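You operate a simulated robot arm through the tools that you are given. There is no shell and no other tool.

Carry out the task below with a simulated robot arm. There is one attempt and no reset: what you move stays moved.

## Task
Shift change: teal plug out, orange plug in, zero the count, then start.
Fine: the teal plug stands in the tray; all four stages end up running. Set down upright: teal plug, what you pick out.

It is judged by the outcome, as a careful person would: the job done as asked, and still so three seconds after it is handed in. It fails if anything else is knocked over, pushed out of place, dropped, spilled or broken.

## Robot
A 7-joint arm with a three-finger gripper, fixed in place. Base frame: the origin is on the floor under the middle of its stand, x ahead of it, y to its left, z up. Units: mm, degrees, N and s.
With the tool pointing down near the work surface it reaches from about 520 to 960 mm from the base axis. Its first joint turns from -166.0 to 166.0 degrees. Payload 2.69 kg.
The TCP is the grasp point between the finger pads, 29 mm short of the fingertips. In the tool frame z runs along the fingers and y along their closing line. The gripper opens to 120 mm; its body begins 78 mm behind the TCP.
Orientation is that of the tool frame in the base frame, as [roll, pitch, yaw] about the fixed x, y, z axes, in that order (R = Rz(yaw) Ry(pitch) Rx(roll)). With the fingers straight down and closing along the base's y, the tool's x points along the base's -x, its y along +y and its z along -z.

## Interface
- The arm moves only by the tool drive_tool. Its argument "series" is one flat list of numbers, 6 for each row, row after row: the shift along the tool's x, y, z in mm, then the turn, a rotation vector about the tool's x, y, z in degrees. In form: [dx, dy, dz, rx, ry, rz, dx, dy, dz, rx, ry, rz, ...]. A call has 1 to 20 rows; each row is the pose to reach, as a shift and turn from the pose commanded when the call began, along the tool's axes at that moment. "claw" is the gripper command, from -1 (shut) to 1 (fully open), values between in proportion, set as the call begins (left out, the last holds). Rows are played at 5 a second. More than 50 mm and 8.6 degrees between two rows, or a gripper value outside its range, and nothing of the call is played. Where a pose cannot be reached the arm comes as near as it can. A force on the tool above 40 N (or 10 N above the force at the start of the call, whichever is more), or a blocked arm, ends the call early, and 0.2 s more pass. The fingers move at their own pace (about 136.2 mm/s each) and stop on an object; they squeeze with about 32 N. The grip force told is the motor's: it shows also when the fingers shut on nothing. Time passes only in rows, and 0.2 s behind the last, so rows that repeat a pose let the fingers close. It gives the time, the measured TCP pose, the force on the tool (base axes), the opening and the grip force at its end, in the units of the frame above (readings bear some noise), with the torque about the TCP (base axes, N m) and any sound that the robot's microphone picked up.
- Cameras (640 x 400 px; columns grow to the right, rows downward): "scene" is fixed at [220.2, -649.6, 1459.3]; the picture's right is [0.70, -0.71, 0.00], its down [-0.63, -0.62, -0.47] and it looks along [0.33, 0.33, -0.88] (base axes); focal length 214 px, centre (320, 200). "wrist" rides on the gripper at [63, 0, -104] in the tool frame; the picture's right is [0.00, 1.00, 0.00], its down [-0.83, 0.00, -0.56] and it looks along [-0.56, 0.00, 0.83] (tool axes); focal length 275 px, centre (320, 200).
- get_image(camera): a new picture of that camera. It takes no simulated time.
- raise_lower(by): moves the trunk up (or, below 0, down) by that many mm; the arm rides with it, the base frame stays. It gives what a move gives, with no picture.
- locate(camera, pixels): there is no depth. For up to 12 entries [column, row, z] of the newest picture of that camera ("zoom" is the newest enlarged one), the place [x, y] in the base frame at which the ray of that pixel passes the height z, good to about 2 mm. It takes no simulated time.
- zoom(camera, box): a new picture of the part [left, top, right, bottom] of that camera's present view, enlarged. It takes no simulated time.
- hand_in(): hands the job in; it is judged then, once.

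Unless the task says otherwise, let go and move clear before handing in.

The tools are called as name(argument=value, ...) on one line, values as JSON. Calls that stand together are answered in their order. drive_tool: Moves the arm, as the interface text tells. Its arguments: {"type":"object","properties":{"series":{"type":"array","items":{"type":"number"}},"claw":{"type":"number"}},"required":["series"]} The other tools are called the same way: raise_lower (by) moves the trunk up or down; get_image (camera) takes a picture; locate (camera, pixels) gives the place at which the rays of pixels pass given heights; zoom (camera, box) takes an enlarged picture of a part of a camera's view; hand_in () hands the job in.

At the start:

```text
time_s: 0.0
ee_pos: [367.4, -368.0, 1173.9]
ee_rot: [-179.9, 0.0, -179.9]
contact_force: [0.2, 0.0, 0.2]
moment: [0.0, 0.0, 0.02]
width: 119.9
finger_force: 0.1
trunk travel left (down, up): [-475.0, 111.0]
```

scene: 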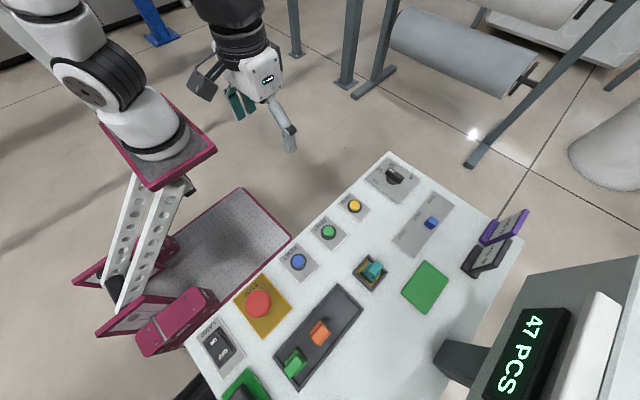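
wrist: 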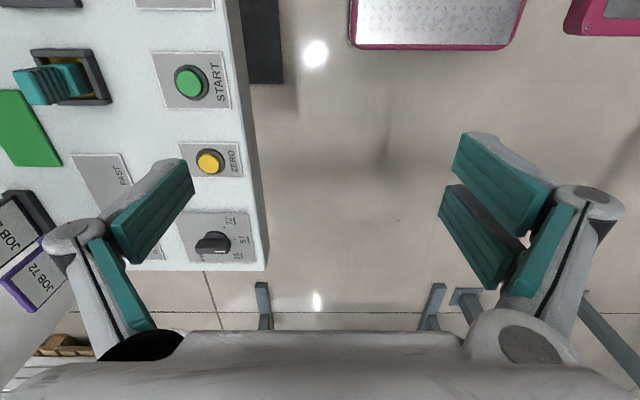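

The scene shows a control desk with a teal plug in a socket near (372,270), orange and green plugs in a dark tray near (320,335), buttons for START/ZERO, a display "47 PCS", and job cards. I'll zoom in to read labels.

zoom(camera="scene", box=[180, 260, 380, 400])

zoom(camera="scene", box=[330, 140, 530, 320])

zoom(camera="wrist", box=[0, 0, 280, 320])

zoom(camera="scene", box=[430, 200, 640, 400])

```text
2.86 times, centred on (280, 330) of scene
```

zoom: 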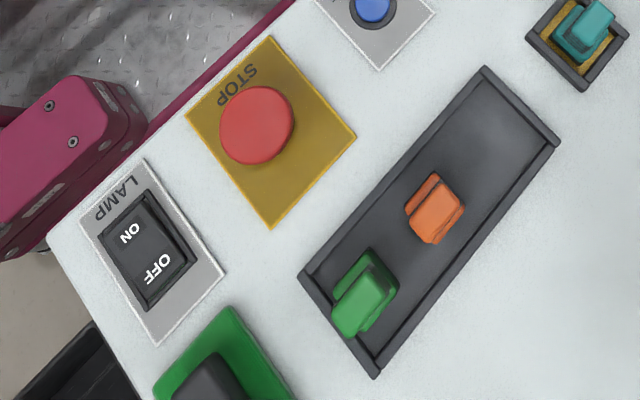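

```text
2.22 times, centred on (430, 230) of scene
```

zoom: 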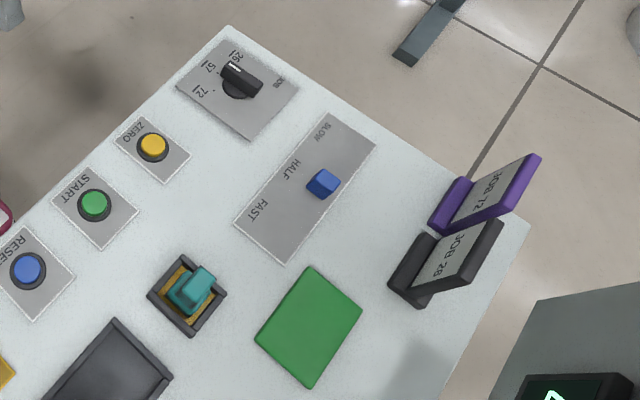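

```text
1.25 times, centred on (140, 160) of wrist
```

zoom: 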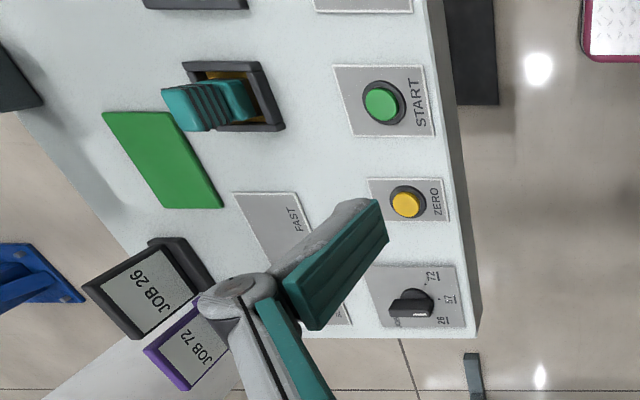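

```text
2.00 times, centred on (535, 300) of scene
```

zoom: 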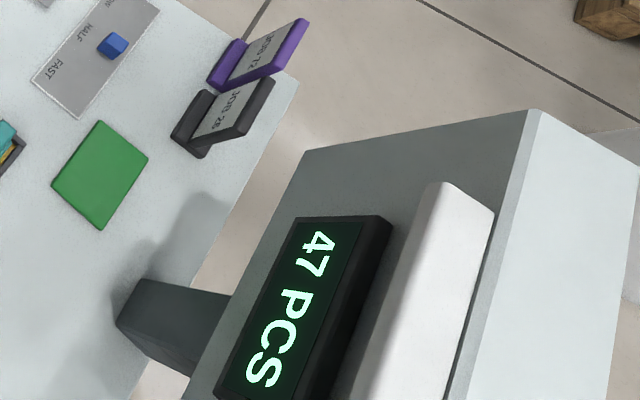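

The controls are LAMP rocker, STOP, RESET, START (329,231), ZERO (354,205), JOB dial, speed slider, socket with teal plug, and a tray with green and orange plugs. I'll triangulate the desk height using the START button in both views.

locate(camera="scene", pixels=[[329, 231, 700], [329, 231, 800], [329, 231, 900], [354, 205, 700], [354, 205, 800], [354, 205, 900], [389, 152, 800], [522, 242, 800], [185, 341, 800]])

locate(camera="wrist", pixels=[[190, 82, 700], [190, 82, 800], [190, 82, 900], [210, 161, 700], [210, 161, 800], [210, 161, 900], [265, 271, 800]])

zoom(camera="scene", box=[180, 340, 300, 400])

```text
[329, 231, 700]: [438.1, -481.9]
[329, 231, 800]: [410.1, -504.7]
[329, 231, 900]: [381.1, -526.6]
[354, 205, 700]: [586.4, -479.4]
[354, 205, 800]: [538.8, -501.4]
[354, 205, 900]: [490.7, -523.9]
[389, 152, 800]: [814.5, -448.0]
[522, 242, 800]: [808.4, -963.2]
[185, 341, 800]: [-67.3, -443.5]
```

```text
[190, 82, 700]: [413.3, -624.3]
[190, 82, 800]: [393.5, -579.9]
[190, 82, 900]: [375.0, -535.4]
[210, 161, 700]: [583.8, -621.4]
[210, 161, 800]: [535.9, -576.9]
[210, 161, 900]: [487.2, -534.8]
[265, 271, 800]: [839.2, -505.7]
```

```text
5.33 times, centred on (240, 370) of scene
```

zoom: 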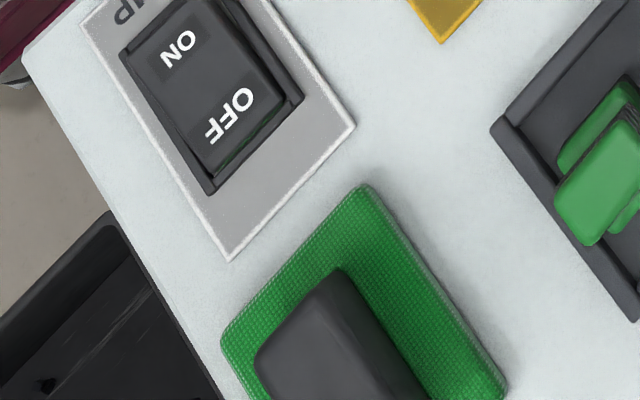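

The rays cross near z≈912, so the buttons' tops are about there and the desk is just below. I'll turn the tool so that the wrist camera looks across the desk (toward -y) for an overview.

drive_tool(series=[0, -5, -5, 0, 0, 8, 0, -10, -10, 0, 0, 16, 0, -15, -15, 0, 0, 24, 0, -20, -20, 0, 0, 32, 0, -25, -25, 0, 0, 40, 0, -30, -30, 0, 0, 48, 0, -35, -35, 0, 0, 56, 0, -40, -40, 0, 0, 64, 0, -45, -45, 0, 0, 72, 0, -50, -50, 0, 0, 80, 0, -50, -50, 0, 0, 88, 0, -50, -50, 0, 0, 90])

get_image(camera="wrist")

get_image(camera="scene")

```text
time_s: 2.6
ee_pos: [368.0, -417.4, 1224.0]
ee_rot: [180.0, 0.0, 89.9]
contact_force: [-0.6, 0.1, -0.7]
moment: [-0.02, -0.01, 0.0]
width: 120.0
finger_force: 0.1
trunk travel left (down, up): [-475.0, 111.0]
```

```text
taken
```

wrist: 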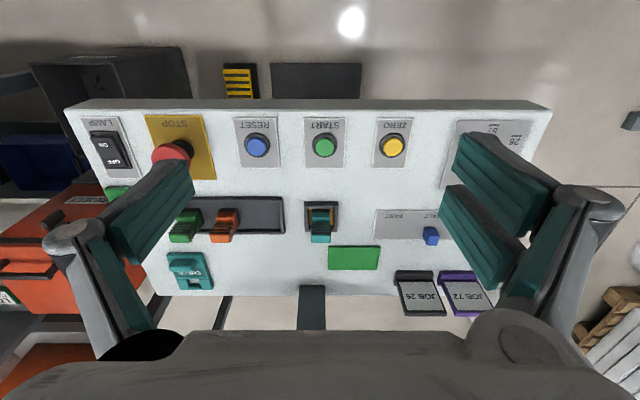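

```text
taken
```

scene: 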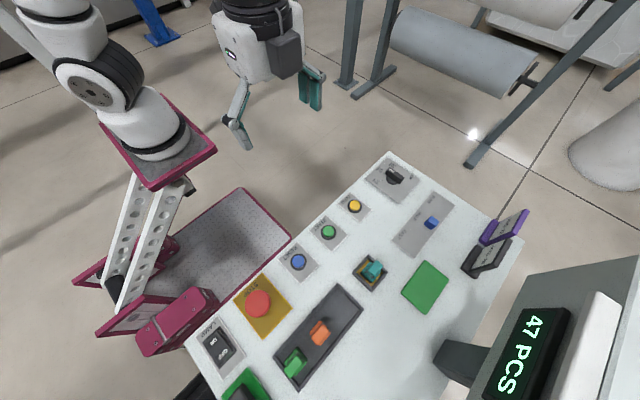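

The overview shows the whole desk row: LAMP, STOP, RESET, START, ZERO, JOB dial; then tray with green/orange plugs, socket with teal plug, slider; plus a teal object at (190,270). I'll zoom in for details.

zoom(camera="wrist", box=[150, 180, 400, 330])

zoom(camera="wrist", box=[50, 90, 250, 210])

zoom(camera="wrist", box=[360, 100, 560, 330])

zoom(camera="scene", box=[500, 250, 640, 400])

```text
2.56 times, centred on (275, 255) of wrist
```

zoom: 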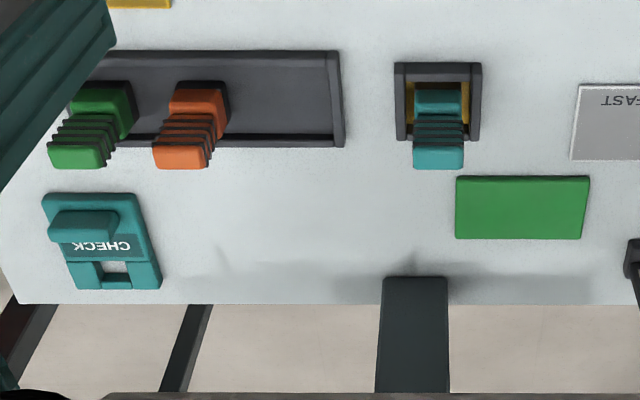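

```text
3.20 times, centred on (150, 150) of wrist
```

zoom: 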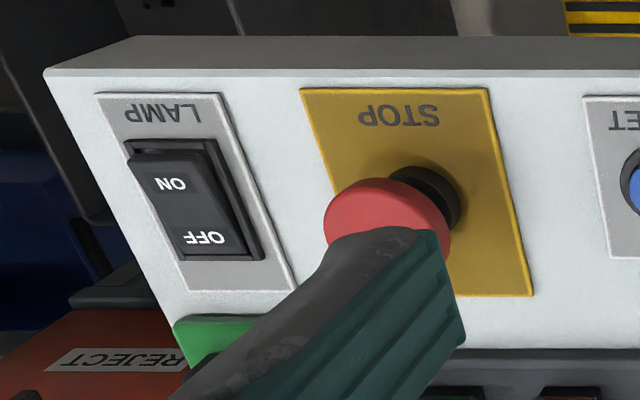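

```text
1.74 times, centred on (460, 215) of wrist
```

zoom: 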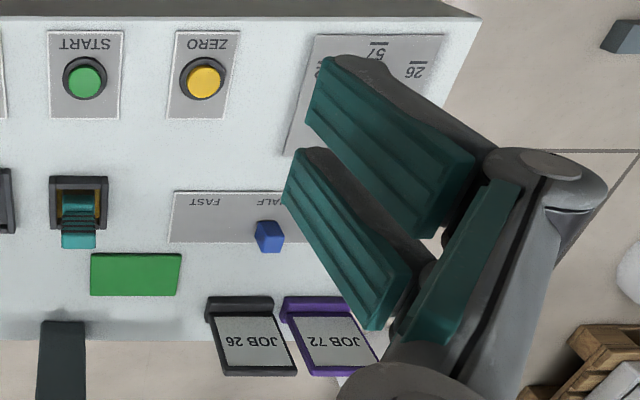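

```text
2.67 times, centred on (570, 325) of scene
```

zoom: 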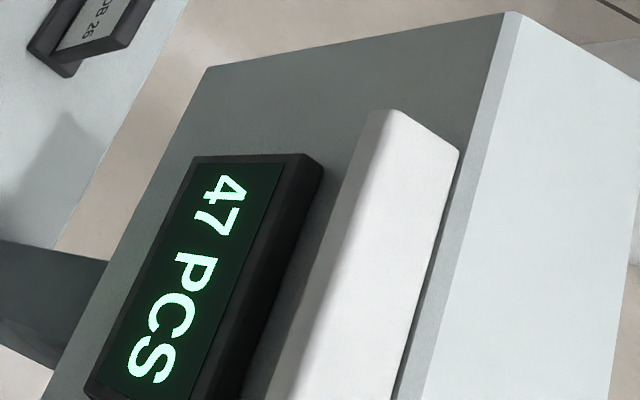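

I'll triangulate several points (desk corner, socket, tray corners, plugs) between the two views.

locate(camera="scene", pixels=[[389, 152, 880], [389, 152, 900], [332, 288, 880], [332, 288, 900], [354, 205, 900], [329, 231, 900], [298, 261, 900], [372, 272, 900], [346, 287, 890], [275, 352, 890], [297, 378, 890], [363, 303, 890]])

locate(camera="wrist", pixels=[[552, 110, 880], [552, 110, 900], [393, 146, 900], [324, 146, 900], [258, 145, 900], [305, 203, 880], [305, 203, 900], [338, 203, 890], [307, 232, 890], [335, 232, 890], [283, 199, 890], [284, 236, 890]])

```text
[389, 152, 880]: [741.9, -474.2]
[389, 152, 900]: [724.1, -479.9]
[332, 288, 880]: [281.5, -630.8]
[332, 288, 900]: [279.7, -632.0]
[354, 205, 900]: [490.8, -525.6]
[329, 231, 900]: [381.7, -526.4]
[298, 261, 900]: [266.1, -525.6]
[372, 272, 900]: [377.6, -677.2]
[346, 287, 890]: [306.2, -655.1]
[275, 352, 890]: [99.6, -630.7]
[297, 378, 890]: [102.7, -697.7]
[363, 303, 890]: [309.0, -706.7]
```

```text
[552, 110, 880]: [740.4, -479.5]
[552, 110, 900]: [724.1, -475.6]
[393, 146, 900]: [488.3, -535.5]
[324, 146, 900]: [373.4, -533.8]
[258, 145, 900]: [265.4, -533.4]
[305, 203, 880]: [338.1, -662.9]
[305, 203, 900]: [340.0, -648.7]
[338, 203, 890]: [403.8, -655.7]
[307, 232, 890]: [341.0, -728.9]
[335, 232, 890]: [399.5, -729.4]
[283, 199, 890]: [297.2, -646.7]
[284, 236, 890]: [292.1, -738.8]
```

Desk top is at z≈890, desk is aligned with the axes; tray spans x≈100–305, y≈-635…-705, socket near (372,-680). Next I move closer to see the socket and plugs.

drive_tool(series=[-27, -6, 27, 0, 0, 0, -54, -13, 54, 0, 0, 0, -81, -19, 82, 0, 0, 0, -108, -25, 109, 0, 0, 0, -135, -32, 137, 0, 0, 0, -161, -38, 164, 0, 0, 0])

get_image(camera="wrist")

get_image(camera="scene")

```text
time_s: 4.0
ee_pos: [330.7, -577.5, 1059.5]
ee_rot: [180.0, -0.1, 90.0]
contact_force: [-0.5, 0.1, 0.2]
moment: [-0.06, 0.01, 0.0]
width: 119.7
finger_force: 0.1
trunk travel left (down, up): [-475.0, 111.0]
```

```text
taken
```

wrist: 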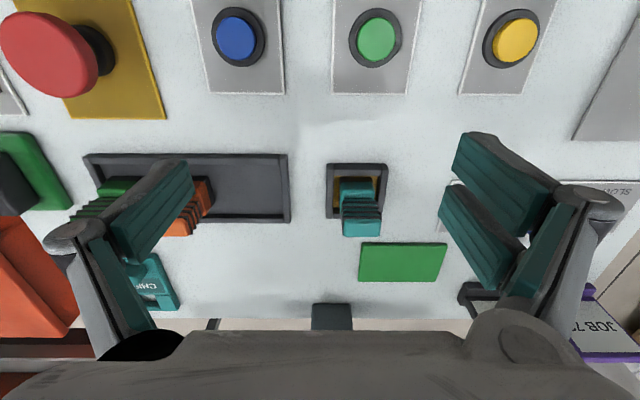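

```text
taken
```

scene: 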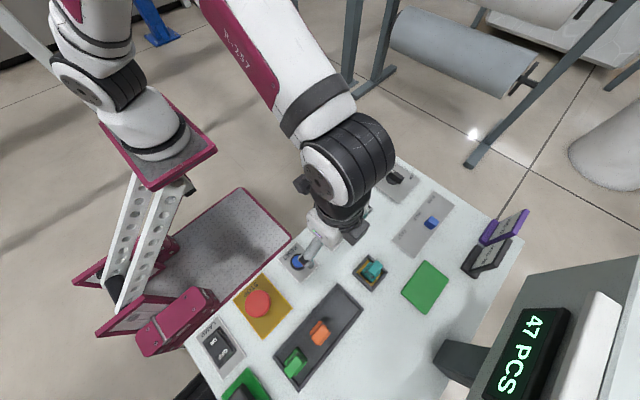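

zoom(camera="wrist", box=[300, 140, 460, 260])

zoom(camera="scene", box=[270, 240, 400, 390])

zoom(camera="scene", box=[340, 245, 400, 300])

zoom(camera="wrist", box=[60, 140, 300, 260])

```text
3.33 times, centred on (380, 200) of wrist
```

zoom: 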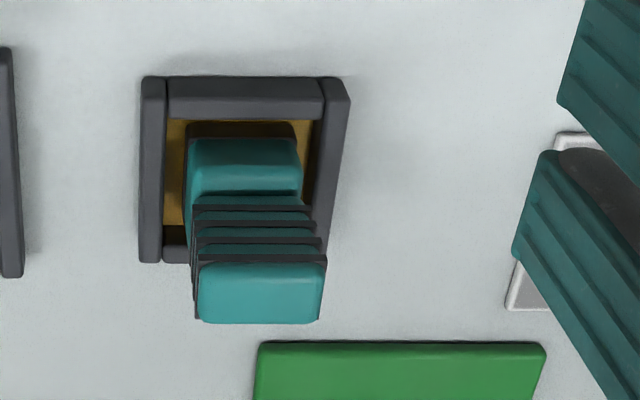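

```text
2.67 times, centred on (335, 315) of scene
```

zoom: 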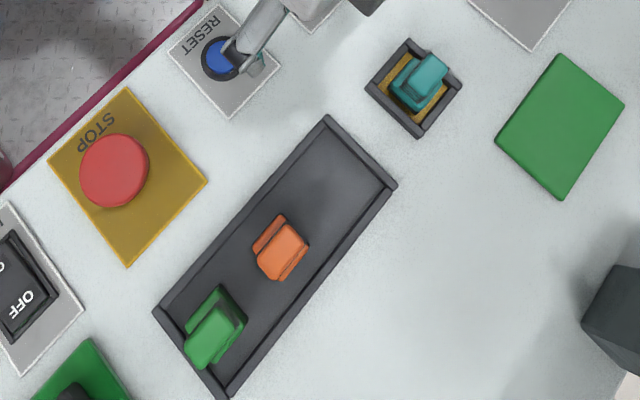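

```text
7.27 times, centred on (370, 272) of scene
```

zoom: 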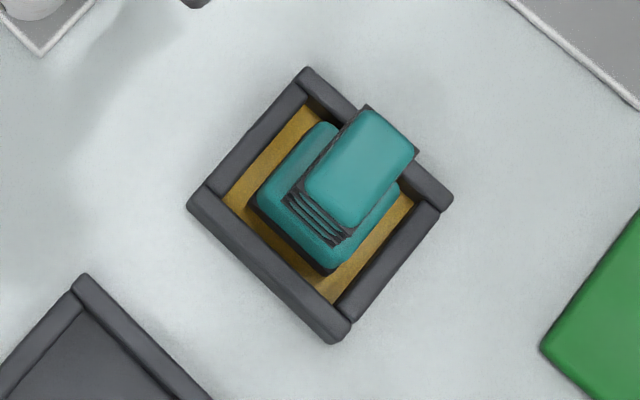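

```text
2.67 times, centred on (180, 200) of wrist
```

zoom: 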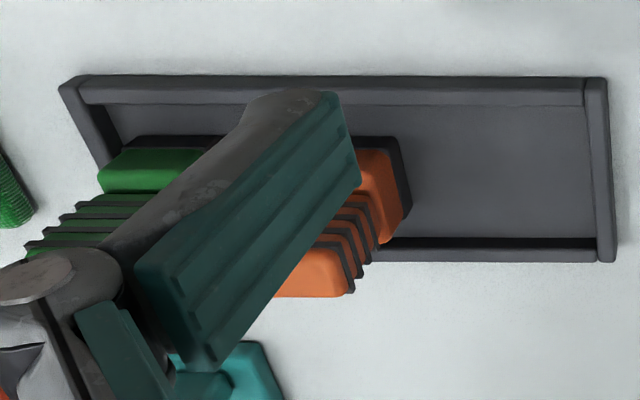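

The teal plug has a wide base and a narrower ribbed grip on top. I'll triangulate the plug-top height using the top face centers (scene ≈(375,268), wrist ≈(362.6,227.6)).

locate(camera="scene", pixels=[[375.3, 267.8, 920], [375.3, 267.8, 940], [375.3, 267.8, 960], [375.3, 267.8, 980]])

locate(camera="wrist", pixels=[[362.6, 227.6, 920], [362.6, 227.6, 940], [362.6, 227.6, 960], [362.6, 227.6, 980], [327, 163, 900], [387, 163, 900], [386, 210, 900], [330, 218, 900], [343.4, 218.6, 950], [381.8, 217.4, 950], [379.4, 236.9, 950], [345.5, 236.9, 950]])

```text
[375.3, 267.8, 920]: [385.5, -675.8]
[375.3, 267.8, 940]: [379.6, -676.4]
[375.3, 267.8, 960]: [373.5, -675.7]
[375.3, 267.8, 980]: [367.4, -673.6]
```

```text
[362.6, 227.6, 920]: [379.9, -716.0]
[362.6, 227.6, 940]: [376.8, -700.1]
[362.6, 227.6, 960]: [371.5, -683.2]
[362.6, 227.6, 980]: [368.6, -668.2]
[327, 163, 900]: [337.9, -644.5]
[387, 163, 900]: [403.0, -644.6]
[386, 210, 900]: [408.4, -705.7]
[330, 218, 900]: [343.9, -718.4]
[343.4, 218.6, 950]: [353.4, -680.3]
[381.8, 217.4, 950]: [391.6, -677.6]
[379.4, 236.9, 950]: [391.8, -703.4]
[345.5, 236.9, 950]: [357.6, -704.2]
```

Plug top ≈ z 970 at (371,-675). I'll triangulate the base's shoulder height (scene corners (370.7,261.3), (361.5,271.3); wrist (373.4,182), (344,182)).

locate(camera="scene", pixels=[[370.7, 261.3, 900], [370.7, 261.3, 920], [370.7, 261.3, 940], [361.5, 271.3, 900], [361.5, 271.3, 920], [361.5, 271.3, 940], [371.4, 281.4, 910], [371.4, 281.4, 920]])

locate(camera="wrist", pixels=[[373.4, 182, 900], [373.4, 182, 920], [373.4, 182, 940], [344, 182, 900], [344, 182, 920], [344, 182, 940]])

```text
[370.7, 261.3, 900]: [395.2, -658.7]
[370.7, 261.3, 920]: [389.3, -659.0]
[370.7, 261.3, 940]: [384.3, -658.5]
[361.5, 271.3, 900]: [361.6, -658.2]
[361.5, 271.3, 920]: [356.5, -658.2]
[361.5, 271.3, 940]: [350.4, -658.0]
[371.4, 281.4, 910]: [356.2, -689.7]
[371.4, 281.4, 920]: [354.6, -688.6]
```

```text
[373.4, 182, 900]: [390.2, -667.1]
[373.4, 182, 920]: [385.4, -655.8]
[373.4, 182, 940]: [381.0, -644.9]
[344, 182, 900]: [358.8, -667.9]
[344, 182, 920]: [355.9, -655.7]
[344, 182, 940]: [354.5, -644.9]
```

Plug base is ~34 mm square at center (372,-674), shoulder z≈918, grip ~34(x)×22(y) up to z≈970. I'll rotate the tool so it closes along y and hover above the teal plug.

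drive_tool(series=[-9, 4, -2, 0, 0, -8.2, -18, 8, -4, 0, 0, -16.4, -27, 11, -6, 0, 0, -24.6, -36, 15, -8, 0, 0, -32.8, -45, 19, -10, 0, 0, -41, -54, 23, -12, 0, 0, -49.2, -63, 27, -14, 0, 0, -57.4, -72, 31, -16, 0, 0, -65.6, -81, 35, -18, 0, 0, -73.8, -90, 38, -20, 0, 0, -82, -97, 41, -20, 0, 0, -90, -97, 41, -20, 0, 0, -90])

get_image(camera="wrist")

get_image(camera="scene")

```text
time_s: 6.6
ee_pos: [371.0, -676.0, 1078.4]
ee_rot: [180.0, 0.1, -179.8]
contact_force: [0.0, -0.2, -0.4]
moment: [-0.06, -0.01, 0.01]
width: 120.1
finger_force: 0.0
trunk travel left (down, up): [-475.0, 111.0]
```

```text
taken
```

wrist: 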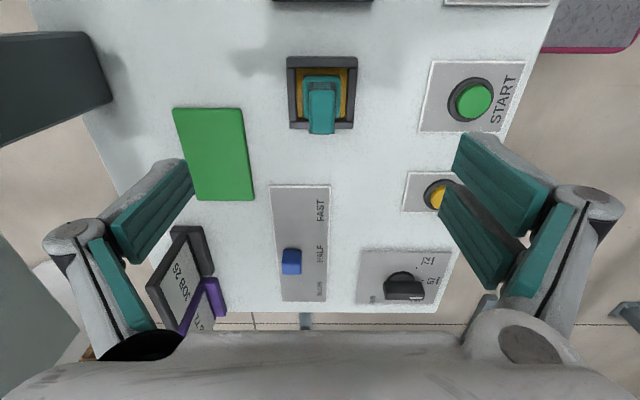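

```text
taken
```

scene: 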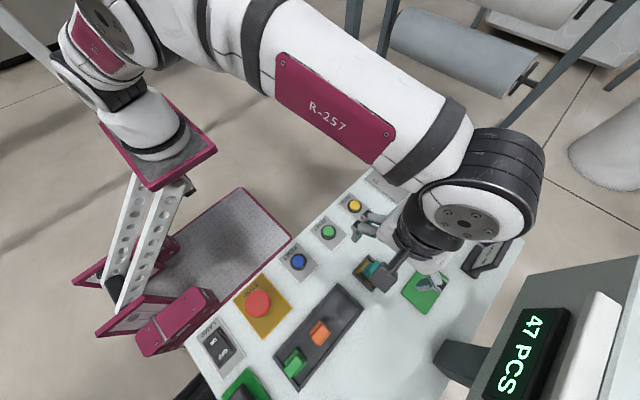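

The tool is over the teal plug (wrist (320,100)), closing along y. I'll zoom for the fine alignment.

zoom(camera="wrist", box=[270, 40, 370, 140])

locate(camera="wrist", pixels=[[288, 57, 900], [357, 57, 900], [355, 128, 900], [290, 128, 900]])

```text
4.00 times, centred on (320, 90) of wrist
```

zoom: 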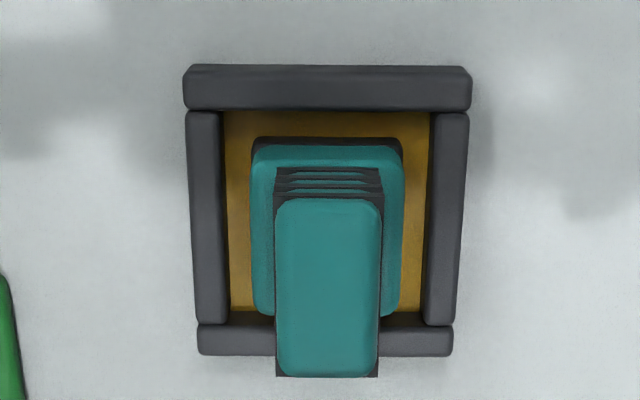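

```text
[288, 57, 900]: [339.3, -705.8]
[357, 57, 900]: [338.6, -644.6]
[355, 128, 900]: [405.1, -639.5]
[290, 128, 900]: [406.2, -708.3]
```

Socket center ≈(372.3,-674.5), plug aligned with the axes and ~1.5 mm toward +y of the TCP. I'll descend to z≈953 with a partly open gripper.

drive_tool(series=[-0.8, 1.7, 30, 0, 0, 0, -0.8, 1.7, 60, 0, 0, 0, -0.8, 1.7, 90, 0, 0, 0, -0.8, 1.7, 110, 0, 0, 0, -0.8, 1.7, 120, 0, 0, 0, -0.8, 1.7, 125.5, 0, 0, 0], claw=0.2)

get_image(camera="wrist")

zoom(camera="scene", box=[330, 230, 450, 310])

```text
time_s: 8.0
ee_pos: [369.9, -674.2, 954.6]
ee_rot: [179.9, -0.1, -179.9]
contact_force: [0.5, 0.2, 0.4]
moment: [-0.02, 0.0, -0.02]
width: 72.0
finger_force: 0.1
trunk travel left (down, up): [-475.0, 111.0]
```

```text
taken
```

wrist: 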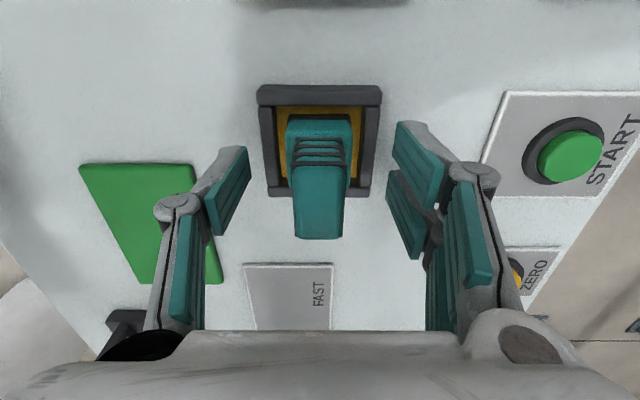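

```text
5.00 times, centred on (390, 270) of scene
```

zoom: 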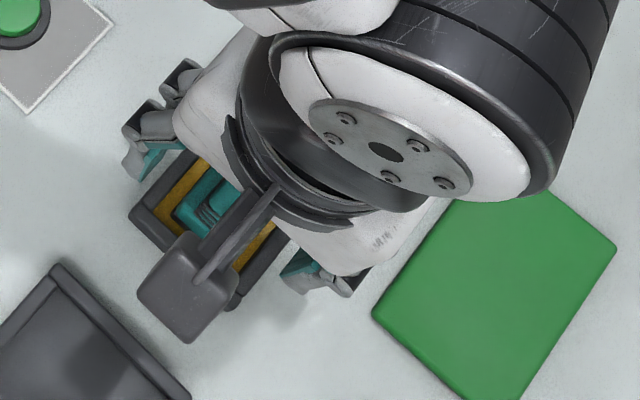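

The fingers straddle the plug grip (at (320,200)). Close the gripper.

drive_tool(series=[0, 0, 0, 0, 0, 0, 0, 0, 0, 0, 0, 0, 0, 0, 0, 0, 0, 0, 0, 0, 0, 0, 0, 0], claw=-1)

get_image(camera="wrist")

```text
time_s: 9.0
ee_pos: [370.2, -674.3, 955.1]
ee_rot: [-180.0, 0.0, -180.0]
contact_force: [0.4, 1.4, 0.4]
moment: [0.01, 0.0, -0.02]
width: 33.2
finger_force: 32.3
trunk travel left (down, up): [-475.0, 111.0]
```

```text
taken
```

wrist: 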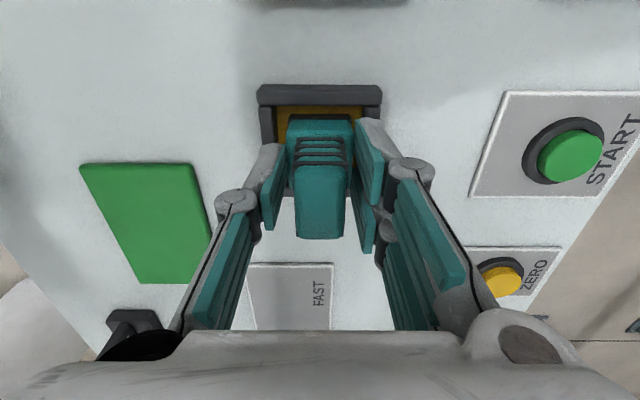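

The width is 33.2 mm, so the fingertips are on the wider base rather than the ~22 mm handle. I'll open slightly, rise 13 mm and re-grip on the handle.

drive_tool(series=[0, 0, 0, 0, 0, 0, 0, 0, 0, 0, 0, 0, 0, 0, -7, 0, 0, 0, 0, 0, -13, 0, 0, 0, 0, 0, -13, 0, 0, 0], claw=0.0)

drive_tool(series=[0, 0, 0, 0, 0, 0, 0, 0, 0, 0, 0, 0, 0, 0, 0, 0, 0, 0, 0, 0, 0, 0, 0, 0], claw=-1)

get_image(camera="wrist")

```text
time_s: 10.2
ee_pos: [371.1, -674.2, 968.0]
ee_rot: [-180.0, 0.0, -180.0]
contact_force: [-0.5, 0.2, 0.4]
moment: [-0.03, 0.0, 0.03]
width: 60.1
finger_force: 0.1
trunk travel left (down, up): [-475.0, 111.0]
```

```text
time_s: 11.2
ee_pos: [371.3, -674.2, 967.0]
ee_rot: [-180.0, 0.0, 180.0]
contact_force: [0.1, 0.7, 2.3]
moment: [0.04, -0.01, 0.01]
width: 19.5
finger_force: 32.6
trunk travel left (down, up): [-475.0, 111.0]
```

```text
taken
```

wrist: 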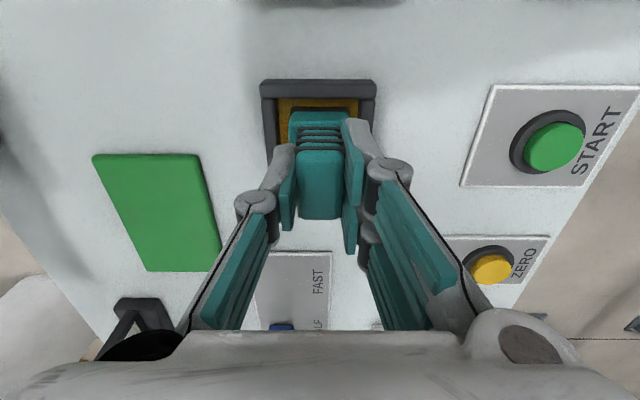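

The handle is now gripped (19.5 mm, 32.6 N). Lift straight up in steps.

drive_tool(series=[0, 0, -3, 0, 0, 0, 0, 0, -6, 0, 0, 0, 0, 0, -10, 0, 0, 0, 0, 0, -15, 0, 0, 0, 0, 0, -20, 0, 0, 0, 0, 0, -30, 0, 0, 0, 0, 0, -45, 0, 0, 0, 0, 0, -60, 0, 0, 0, 0, 0, -80, 0, 0, 0])

get_image(camera="wrist")

get_image(camera="scene")

```text
time_s: 13.2
ee_pos: [372.0, -673.7, 1047.8]
ee_rot: [179.9, -0.1, 179.9]
contact_force: [0.1, 0.1, -0.3]
moment: [0.01, 0.02, 0.01]
width: 19.4
finger_force: 31.9
trunk travel left (down, up): [-475.0, 111.0]
```

```text
taken
```

wrist: 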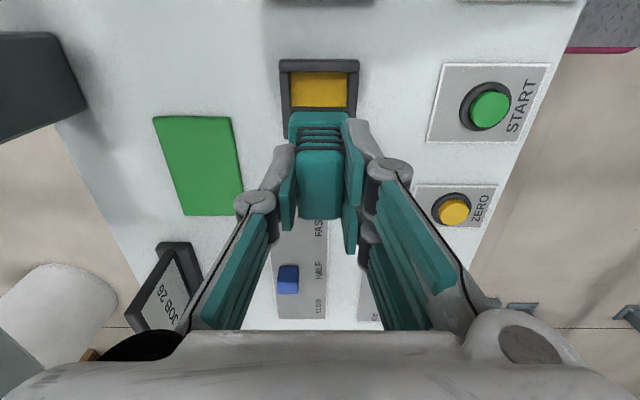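

```text
taken
```

scene: 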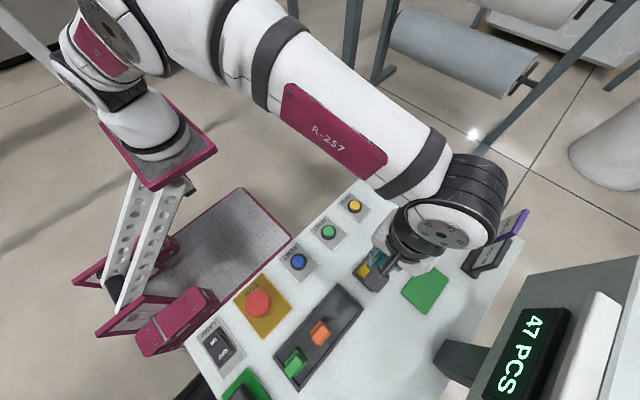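

The teal plug is out and upright in the grip. Now I'll measure the tray and orange/green plug positions in the scene view.

zoom(camera="scene", box=[265, 275, 375, 395])

```text
3.33 times, centred on (320, 335) of scene
```

zoom: 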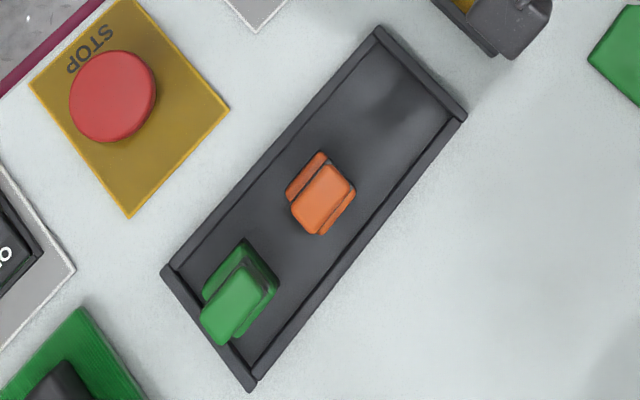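

locate(camera="zoom", pixels=[[378, 27, 900], [466, 118, 900], [252, 388, 900], [162, 270, 900], [325, 203, 965], [237, 303, 965], [317, 153, 918], [287, 193, 918], [320, 235, 918], [355, 190, 965], [291, 210, 965], [322, 165, 965]])

```text
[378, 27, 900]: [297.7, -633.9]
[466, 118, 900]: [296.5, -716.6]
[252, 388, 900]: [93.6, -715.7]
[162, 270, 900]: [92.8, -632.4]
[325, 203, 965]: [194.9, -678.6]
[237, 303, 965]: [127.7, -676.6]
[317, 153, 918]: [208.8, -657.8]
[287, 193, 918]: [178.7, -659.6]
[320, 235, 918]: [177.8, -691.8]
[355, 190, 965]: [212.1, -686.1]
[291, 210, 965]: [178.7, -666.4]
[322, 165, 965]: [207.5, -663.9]
```

Tray spans x 93–297, y -633…-716; orange stands at ≈(194,-675), green ≈(128,-676). I'll carry the teal plug to (260,-674.5) above the tray's free end and lower partway.

drive_tool(series=[28, 0, 0, 0, 0, 0, 56, 0, 0, 0, 0, 0, 84, -0.5, 0, 0, 0, 0, 112, -0.8, 0, 0, 0, 0, 112, -0.8, 25, 0, 0, 0, 112, -0.8, 50, 0, 0, 0, 112, -0.8, 60, 0, 0, 0])

get_image(camera="wrist")

zoom(camera="scene", box=[265, 255, 405, 395])

```text
time_s: 14.8
ee_pos: [259.1, -675.5, 985.8]
ee_rot: [-179.9, 0.0, 180.0]
contact_force: [0.1, 0.1, -0.8]
moment: [-0.04, 0.01, 0.01]
width: 19.4
finger_force: 31.8
trunk travel left (down, up): [-475.0, 111.0]
```

```text
taken
```

wrist: 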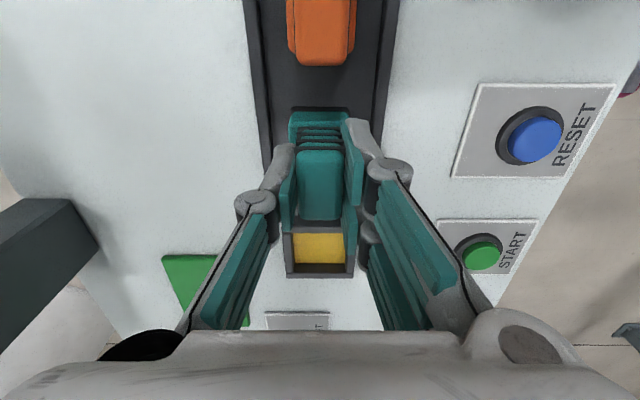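

```text
2.86 times, centred on (335, 325) of scene
```

zoom: 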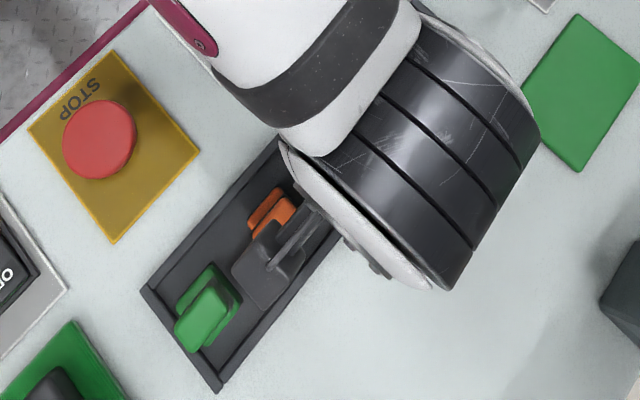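

Positioned above the free end of the tray. Lower slowly toward the tray floor, watching for contact.

drive_tool(series=[0, 0, 4, 0, 0, 0, 0, 0, 8, 0, 0, 0, 0, 0, 12, 0, 0, 0, 0, 0, 15, 0, 0, 0])

drive_tool(series=[0, 0, 1, 0, 0, 0, 0, 0, 2, 0, 0, 0])

```text
time_s: 15.8
ee_pos: [257.7, -675.1, 971.6]
ee_rot: [-179.9, 0.0, 180.0]
contact_force: [0.2, 0.0, -1.8]
moment: [0.01, -0.02, 0.01]
width: 19.5
finger_force: 31.8
trunk travel left (down, up): [-475.0, 111.0]
```

```text
time_s: 16.4
ee_pos: [258.1, -676.3, 970.6]
ee_rot: [180.0, 0.0, -179.9]
contact_force: [0.1, 0.6, -0.8]
moment: [-0.01, 0.0, -0.03]
width: 19.4
finger_force: 32.0
trunk travel left (down, up): [-475.0, 111.0]
```

No contact yet at z≈970; continue in small steps.

drive_tool(series=[0, 0, 1, 0, 0, 0, 0, 0, 2, 0, 0, 0])

drive_tool(series=[0, 0, 1, 0, 0, 0, 0, 0, 2, 0, 0, 0])

```text
time_s: 17.0
ee_pos: [259.3, -674.7, 967.9]
ee_rot: [-179.9, -0.1, 179.9]
contact_force: [0.2, 0.1, -0.8]
moment: [0.0, 0.02, -0.02]
width: 19.3
finger_force: 31.4
trunk travel left (down, up): [-475.0, 111.0]
```

```text
time_s: 17.6
ee_pos: [259.4, -674.8, 967.2]
ee_rot: [-179.9, 0.0, -180.0]
contact_force: [0.2, 2.9, 8.9]
moment: [0.23, 0.04, 0.01]
width: 19.3
finger_force: 32.4
trunk travel left (down, up): [-475.0, 111.0]
```

Contact with the tray floor (8.9 N upward at z≈967). Release gently and rise.

drive_tool(series=[0, 0, 0, 0, 0, 0, 0, 0, 0, 0, 0, 0, 0, 0, 0, 0, 0, 0], claw=-0.2)

drive_tool(series=[0, 0, -10, 0, 0, 0, 0, 0, -25, 0, 0, 0, 0, 0, -50, 0, 0, 0, 0, 0, -80, 0, 0, 0])

get_image(camera="wrist")

get_image(camera="scene")

```text
time_s: 18.4
ee_pos: [259.2, -675.5, 965.5]
ee_rot: [179.9, 0.1, -180.0]
contact_force: [0.1, -0.4, -0.2]
moment: [-0.01, 0.02, 0.02]
width: 47.8
finger_force: 0.1
trunk travel left (down, up): [-475.0, 111.0]
```

```text
time_s: 19.4
ee_pos: [258.5, -677.2, 1046.4]
ee_rot: [-180.0, 0.0, -179.9]
contact_force: [0.4, 1.0, -0.4]
moment: [-0.01, -0.01, -0.02]
width: 47.9
finger_force: 0.1
trunk travel left (down, up): [-475.0, 111.0]
```

```text
taken
```

wrist: 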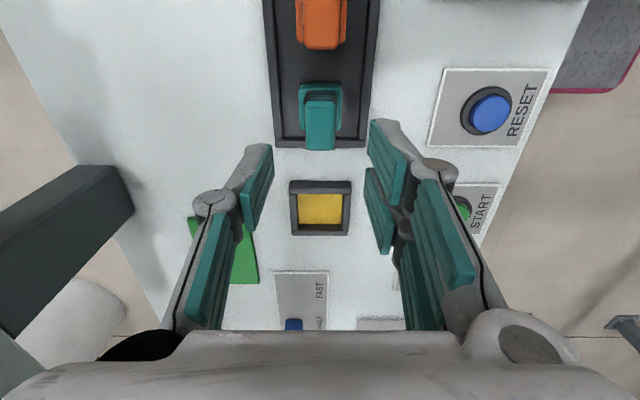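

```text
taken
```

scene: 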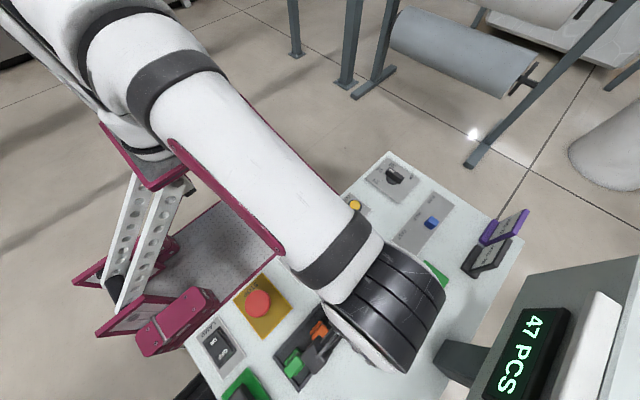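

Teal plug is standing upright in the tray (wrist (320,120)). Move above the orange plug and check alignment.

drive_tool(series=[32, 1, 0, 0, 0, 0, 64, 1.5, 0, 0, 0, 0, 64, 1.5, 0, 0, 0, 0])

get_image(camera="wrist")

zoom(camera="wrist", box=[260, 60, 380, 160])

```text
time_s: 20.2
ee_pos: [194.9, -673.1, 1047.5]
ee_rot: [180.0, 0.1, 180.0]
contact_force: [-0.1, 0.1, 0.3]
moment: [0.02, 0.04, 0.0]
width: 47.9
finger_force: 0.0
trunk travel left (down, up): [-475.0, 111.0]
```

```text
taken
```

wrist: 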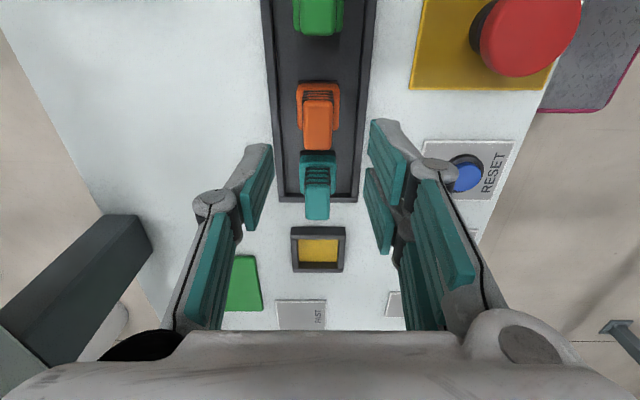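

```text
4.00 times, centred on (320, 110) of wrist
```

zoom: 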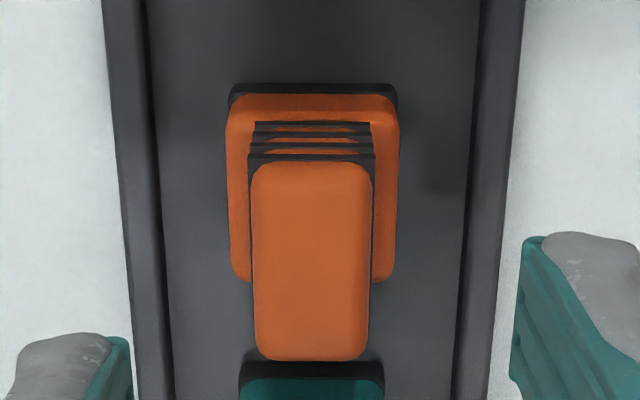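

Orange is centered about 1.3 mm to -y of the TCP, aligned with axes. Descend to z≈967 and close on its handle.

drive_tool(series=[0, -1.2, 25, 0, 0, 0, 0, -1.2, 50, 0, 0, 0, 0, -1.2, 65, 0, 0, 0, 0, -1.2, 75, 0, 0, 0, 0, -1.2, 80, 0, 0, 0, 0, -1.2, 80, 0, 0, 0])

get_image(camera="wrist")

```text
time_s: 21.6
ee_pos: [194.9, -674.5, 964.8]
ee_rot: [-180.0, 0.0, -180.0]
contact_force: [0.3, 0.3, 0.7]
moment: [0.01, -0.02, 0.0]
width: 47.9
finger_force: 0.1
trunk travel left (down, up): [-475.0, 111.0]
```

```text
taken
```

wrist: 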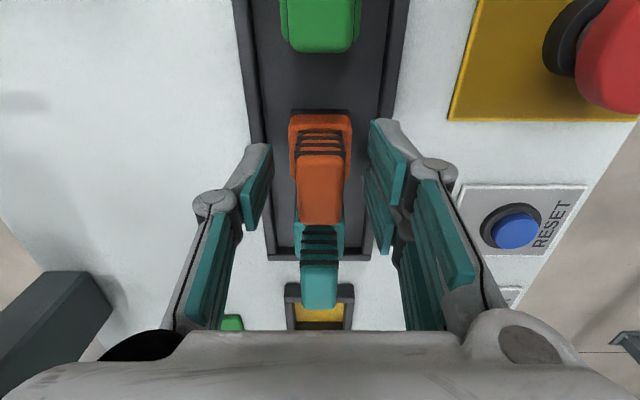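

The fingers straddle the orange handle. Raise 2 mm for consistency and close.

drive_tool(series=[0, 0, -2, 0, 0, 0, 0, 0, -2, 0, 0, 0, 0, 0, -2, 0, 0, 0, 0, 0, -2, 0, 0, 0, 0, 0, -2, 0, 0, 0], claw=-1)

drive_tool(series=[0, 0, -3, 0, 0, 0, 0, 0, -10, 0, 0, 0, 0, 0, -25, 0, 0, 0, 0, 0, -50, 0, 0, 0, 0, 0, -80, 0, 0, 0, 0, 0, -110, 0, 0, 0, 0, 0, -115, 0, 0, 0])

get_image(camera="wrist")

```text
time_s: 22.8
ee_pos: [195.4, -676.0, 968.0]
ee_rot: [180.0, 0.0, -180.0]
contact_force: [-0.7, 0.1, -0.2]
moment: [-0.01, 0.02, -0.01]
width: 19.6
finger_force: 32.0
trunk travel left (down, up): [-475.0, 111.0]
```

```text
time_s: 24.4
ee_pos: [194.7, -673.7, 1083.6]
ee_rot: [-180.0, 0.0, 180.0]
contact_force: [0.3, -0.8, -0.7]
moment: [0.01, 0.0, -0.02]
width: 19.4
finger_force: 32.1
trunk travel left (down, up): [-475.0, 111.0]
```

```text
taken
```

wrist: 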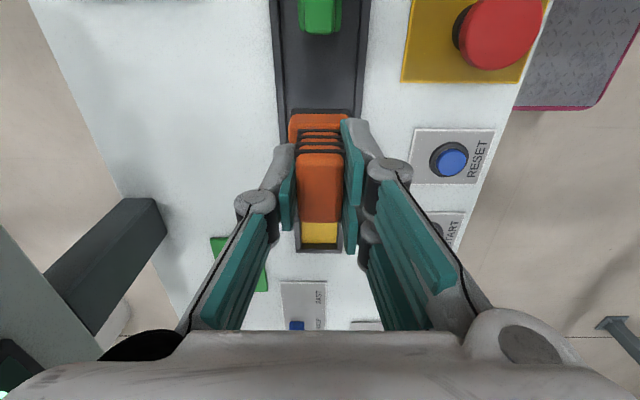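

Orange plug is held upright (19.4 mm). Carry it over the socket at a safe height.

drive_tool(series=[-35, 0, 0, 0, 0, 0, -70, 0, 0, 0, 0, 0, -105, 0, 0, 0, 0, 0, -140, -0.3, 0, 0, 0, 0, -170, -0.3, 0, 0, 0, 0, -177.3, -0.3, 0, 0, 0, 0, -177.3, -0.3, 30, 0, 0, 0, -177.3, -0.3, 60, 0, 0, 0, -177.3, -0.3, 80, 0, 0, 0, -177.3, -0.3, 80, 0, 0, 0])

get_image(camera="wrist")

get_image(camera="scene")

```text
time_s: 26.6
ee_pos: [373.2, -675.7, 1002.7]
ee_rot: [180.0, 0.0, -179.9]
contact_force: [0.1, -0.3, -1.0]
moment: [0.02, -0.01, -0.02]
width: 19.3
finger_force: 31.8
trunk travel left (down, up): [-475.0, 111.0]
```

```text
taken
```

wrist: 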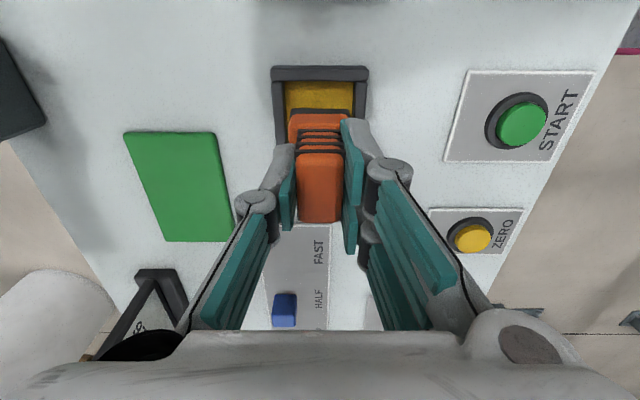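

```text
taken
```

scene: 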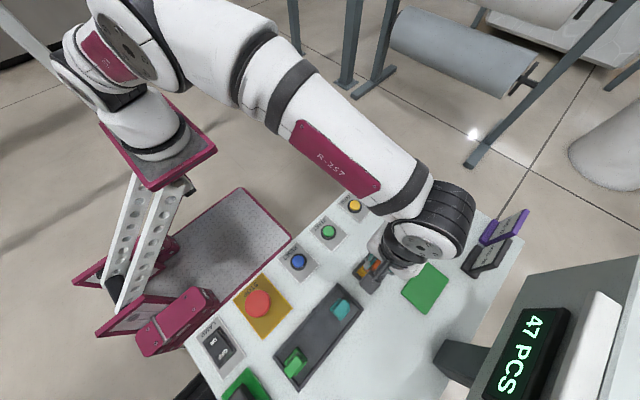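

The orange plug is aligned with the socket in both views. Lower into the socket, slowing near contact.

drive_tool(series=[0, 0, 10, 0, 0, 0, 0, 0, 20, 0, 0, 0, 0, 0, 28, 0, 0, 0, 0, 0, 32, 0, 0, 0])

drive_tool(series=[0, 0, 1, 0, 0, 0, 0, 0, 2, 0, 0, 0])

drive_tool(series=[0, 0, 1, 0, 0, 0, 0, 0, 2, 0, 0, 0])

```text
time_s: 27.6
ee_pos: [372.1, -674.7, 970.8]
ee_rot: [-180.0, 0.0, -180.0]
contact_force: [0.0, -0.2, -0.2]
moment: [-0.02, -0.01, 0.01]
width: 19.6
finger_force: 31.8
trunk travel left (down, up): [-475.0, 111.0]
```

```text
time_s: 28.2
ee_pos: [371.5, -674.8, 968.4]
ee_rot: [-180.0, 0.0, 180.0]
contact_force: [0.7, 0.9, -2.1]
moment: [0.0, -0.02, 0.0]
width: 19.6
finger_force: 31.8
trunk travel left (down, up): [-475.0, 111.0]
```

```text
time_s: 28.8
ee_pos: [371.1, -674.1, 966.4]
ee_rot: [179.9, -0.1, -179.9]
contact_force: [0.1, -0.1, -0.7]
moment: [0.0, -0.02, -0.01]
width: 19.3
finger_force: 32.2
trunk travel left (down, up): [-475.0, 111.0]
```

drive_tool(series=[0, 0, 1, 0, 0, 0, 0, 0, 1.5, 0, 0, 0])

drive_tool(series=[0, 0, 1, 0, 0, 0, 0, 0, 1, 0, 0, 0])

```text
time_s: 29.4
ee_pos: [371.9, -673.6, 966.8]
ee_rot: [-179.8, 0.0, -180.0]
contact_force: [-1.6, 1.8, 7.4]
moment: [0.11, 0.12, 0.01]
width: 19.3
finger_force: 32.1
trunk travel left (down, up): [-475.0, 111.0]
```

```text
time_s: 30.0
ee_pos: [371.3, -674.4, 966.1]
ee_rot: [-179.7, 0.0, -180.0]
contact_force: [-1.0, 4.5, 20.8]
moment: [0.21, 0.17, -0.03]
width: 19.3
finger_force: 32.2
trunk travel left (down, up): [-475.0, 111.0]
```

Contact (20.8 N) at the same height at which the teal plug had been seated. Release and rise.

drive_tool(series=[0, 0, 0, 0, 0, 0, 0, 0, 0, 0, 0, 0, 0, 0, 0, 0, 0, 0], claw=-0.2)

drive_tool(series=[0, 0, -10, 0, 0, 0, 0, 0, -25, 0, 0, 0, 0, 0, -50, 0, 0, 0, 0, 0, -80, 0, 0, 0, 0, 0, -110, 0, 0, 0, 0, 0, -110, 0, 0, 0])

get_image(camera="wrist")

get_image(camera="scene")

```text
time_s: 30.8
ee_pos: [371.6, -675.5, 964.2]
ee_rot: [180.0, -0.1, -180.0]
contact_force: [0.2, 0.3, 0.2]
moment: [-0.02, 0.04, 0.01]
width: 48.1
finger_force: 0.1
trunk travel left (down, up): [-475.0, 111.0]
```

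```text
time_s: 32.2
ee_pos: [372.3, -673.4, 1073.4]
ee_rot: [180.0, 0.0, 179.9]
contact_force: [-0.2, 0.6, 0.3]
moment: [0.0, -0.03, 0.02]
width: 48.0
finger_force: 0.0
trunk travel left (down, up): [-475.0, 111.0]
```

```text
taken
```

wrist: 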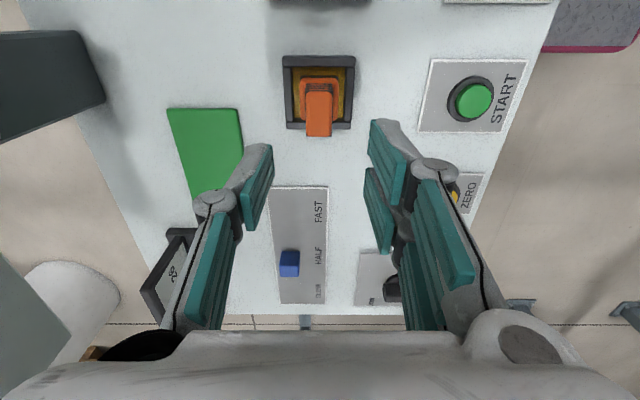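

```text
taken
```

scene: 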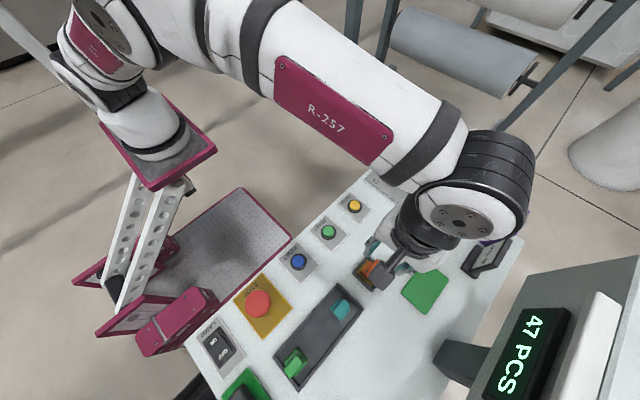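

Orange plug is seated upright in the socket (wrist (320,100)); display still reads 47 PCS. Next: the ZERO button. I'll zoom in and measure the buttons.

zoom(camera="scene", box=[310, 180, 390, 250])

zoom(camera="wrist", box=[410, 50, 540, 140])

zoom(camera="wrist", box=[270, 40, 370, 140])

```text
5.71 times, centred on (350, 215) of scene
```

zoom: 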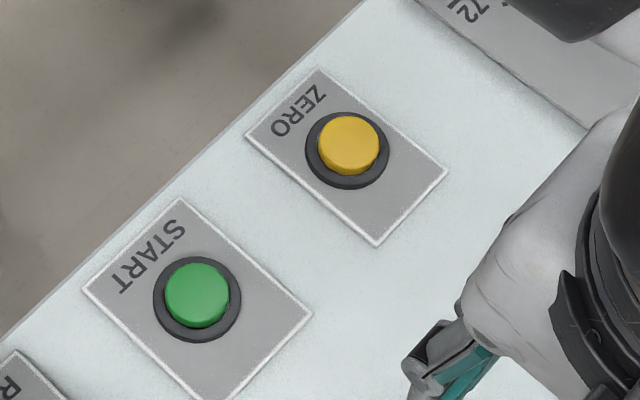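

```text
4.44 times, centred on (475, 95) of wrist
```

zoom: 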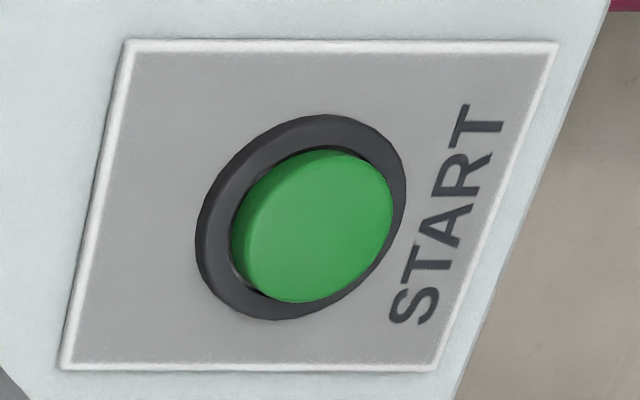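

```text
4.00 times, centred on (320, 90) of wrist
```

zoom: 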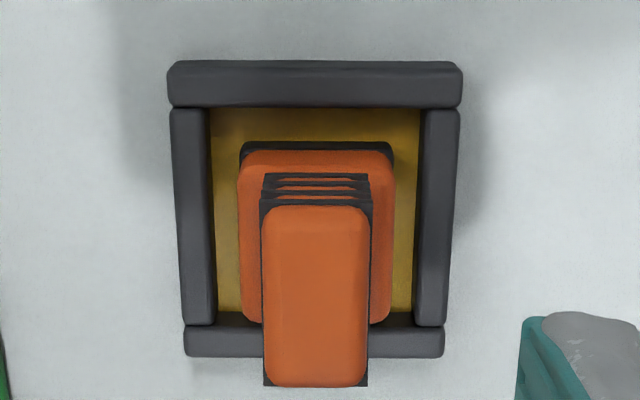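

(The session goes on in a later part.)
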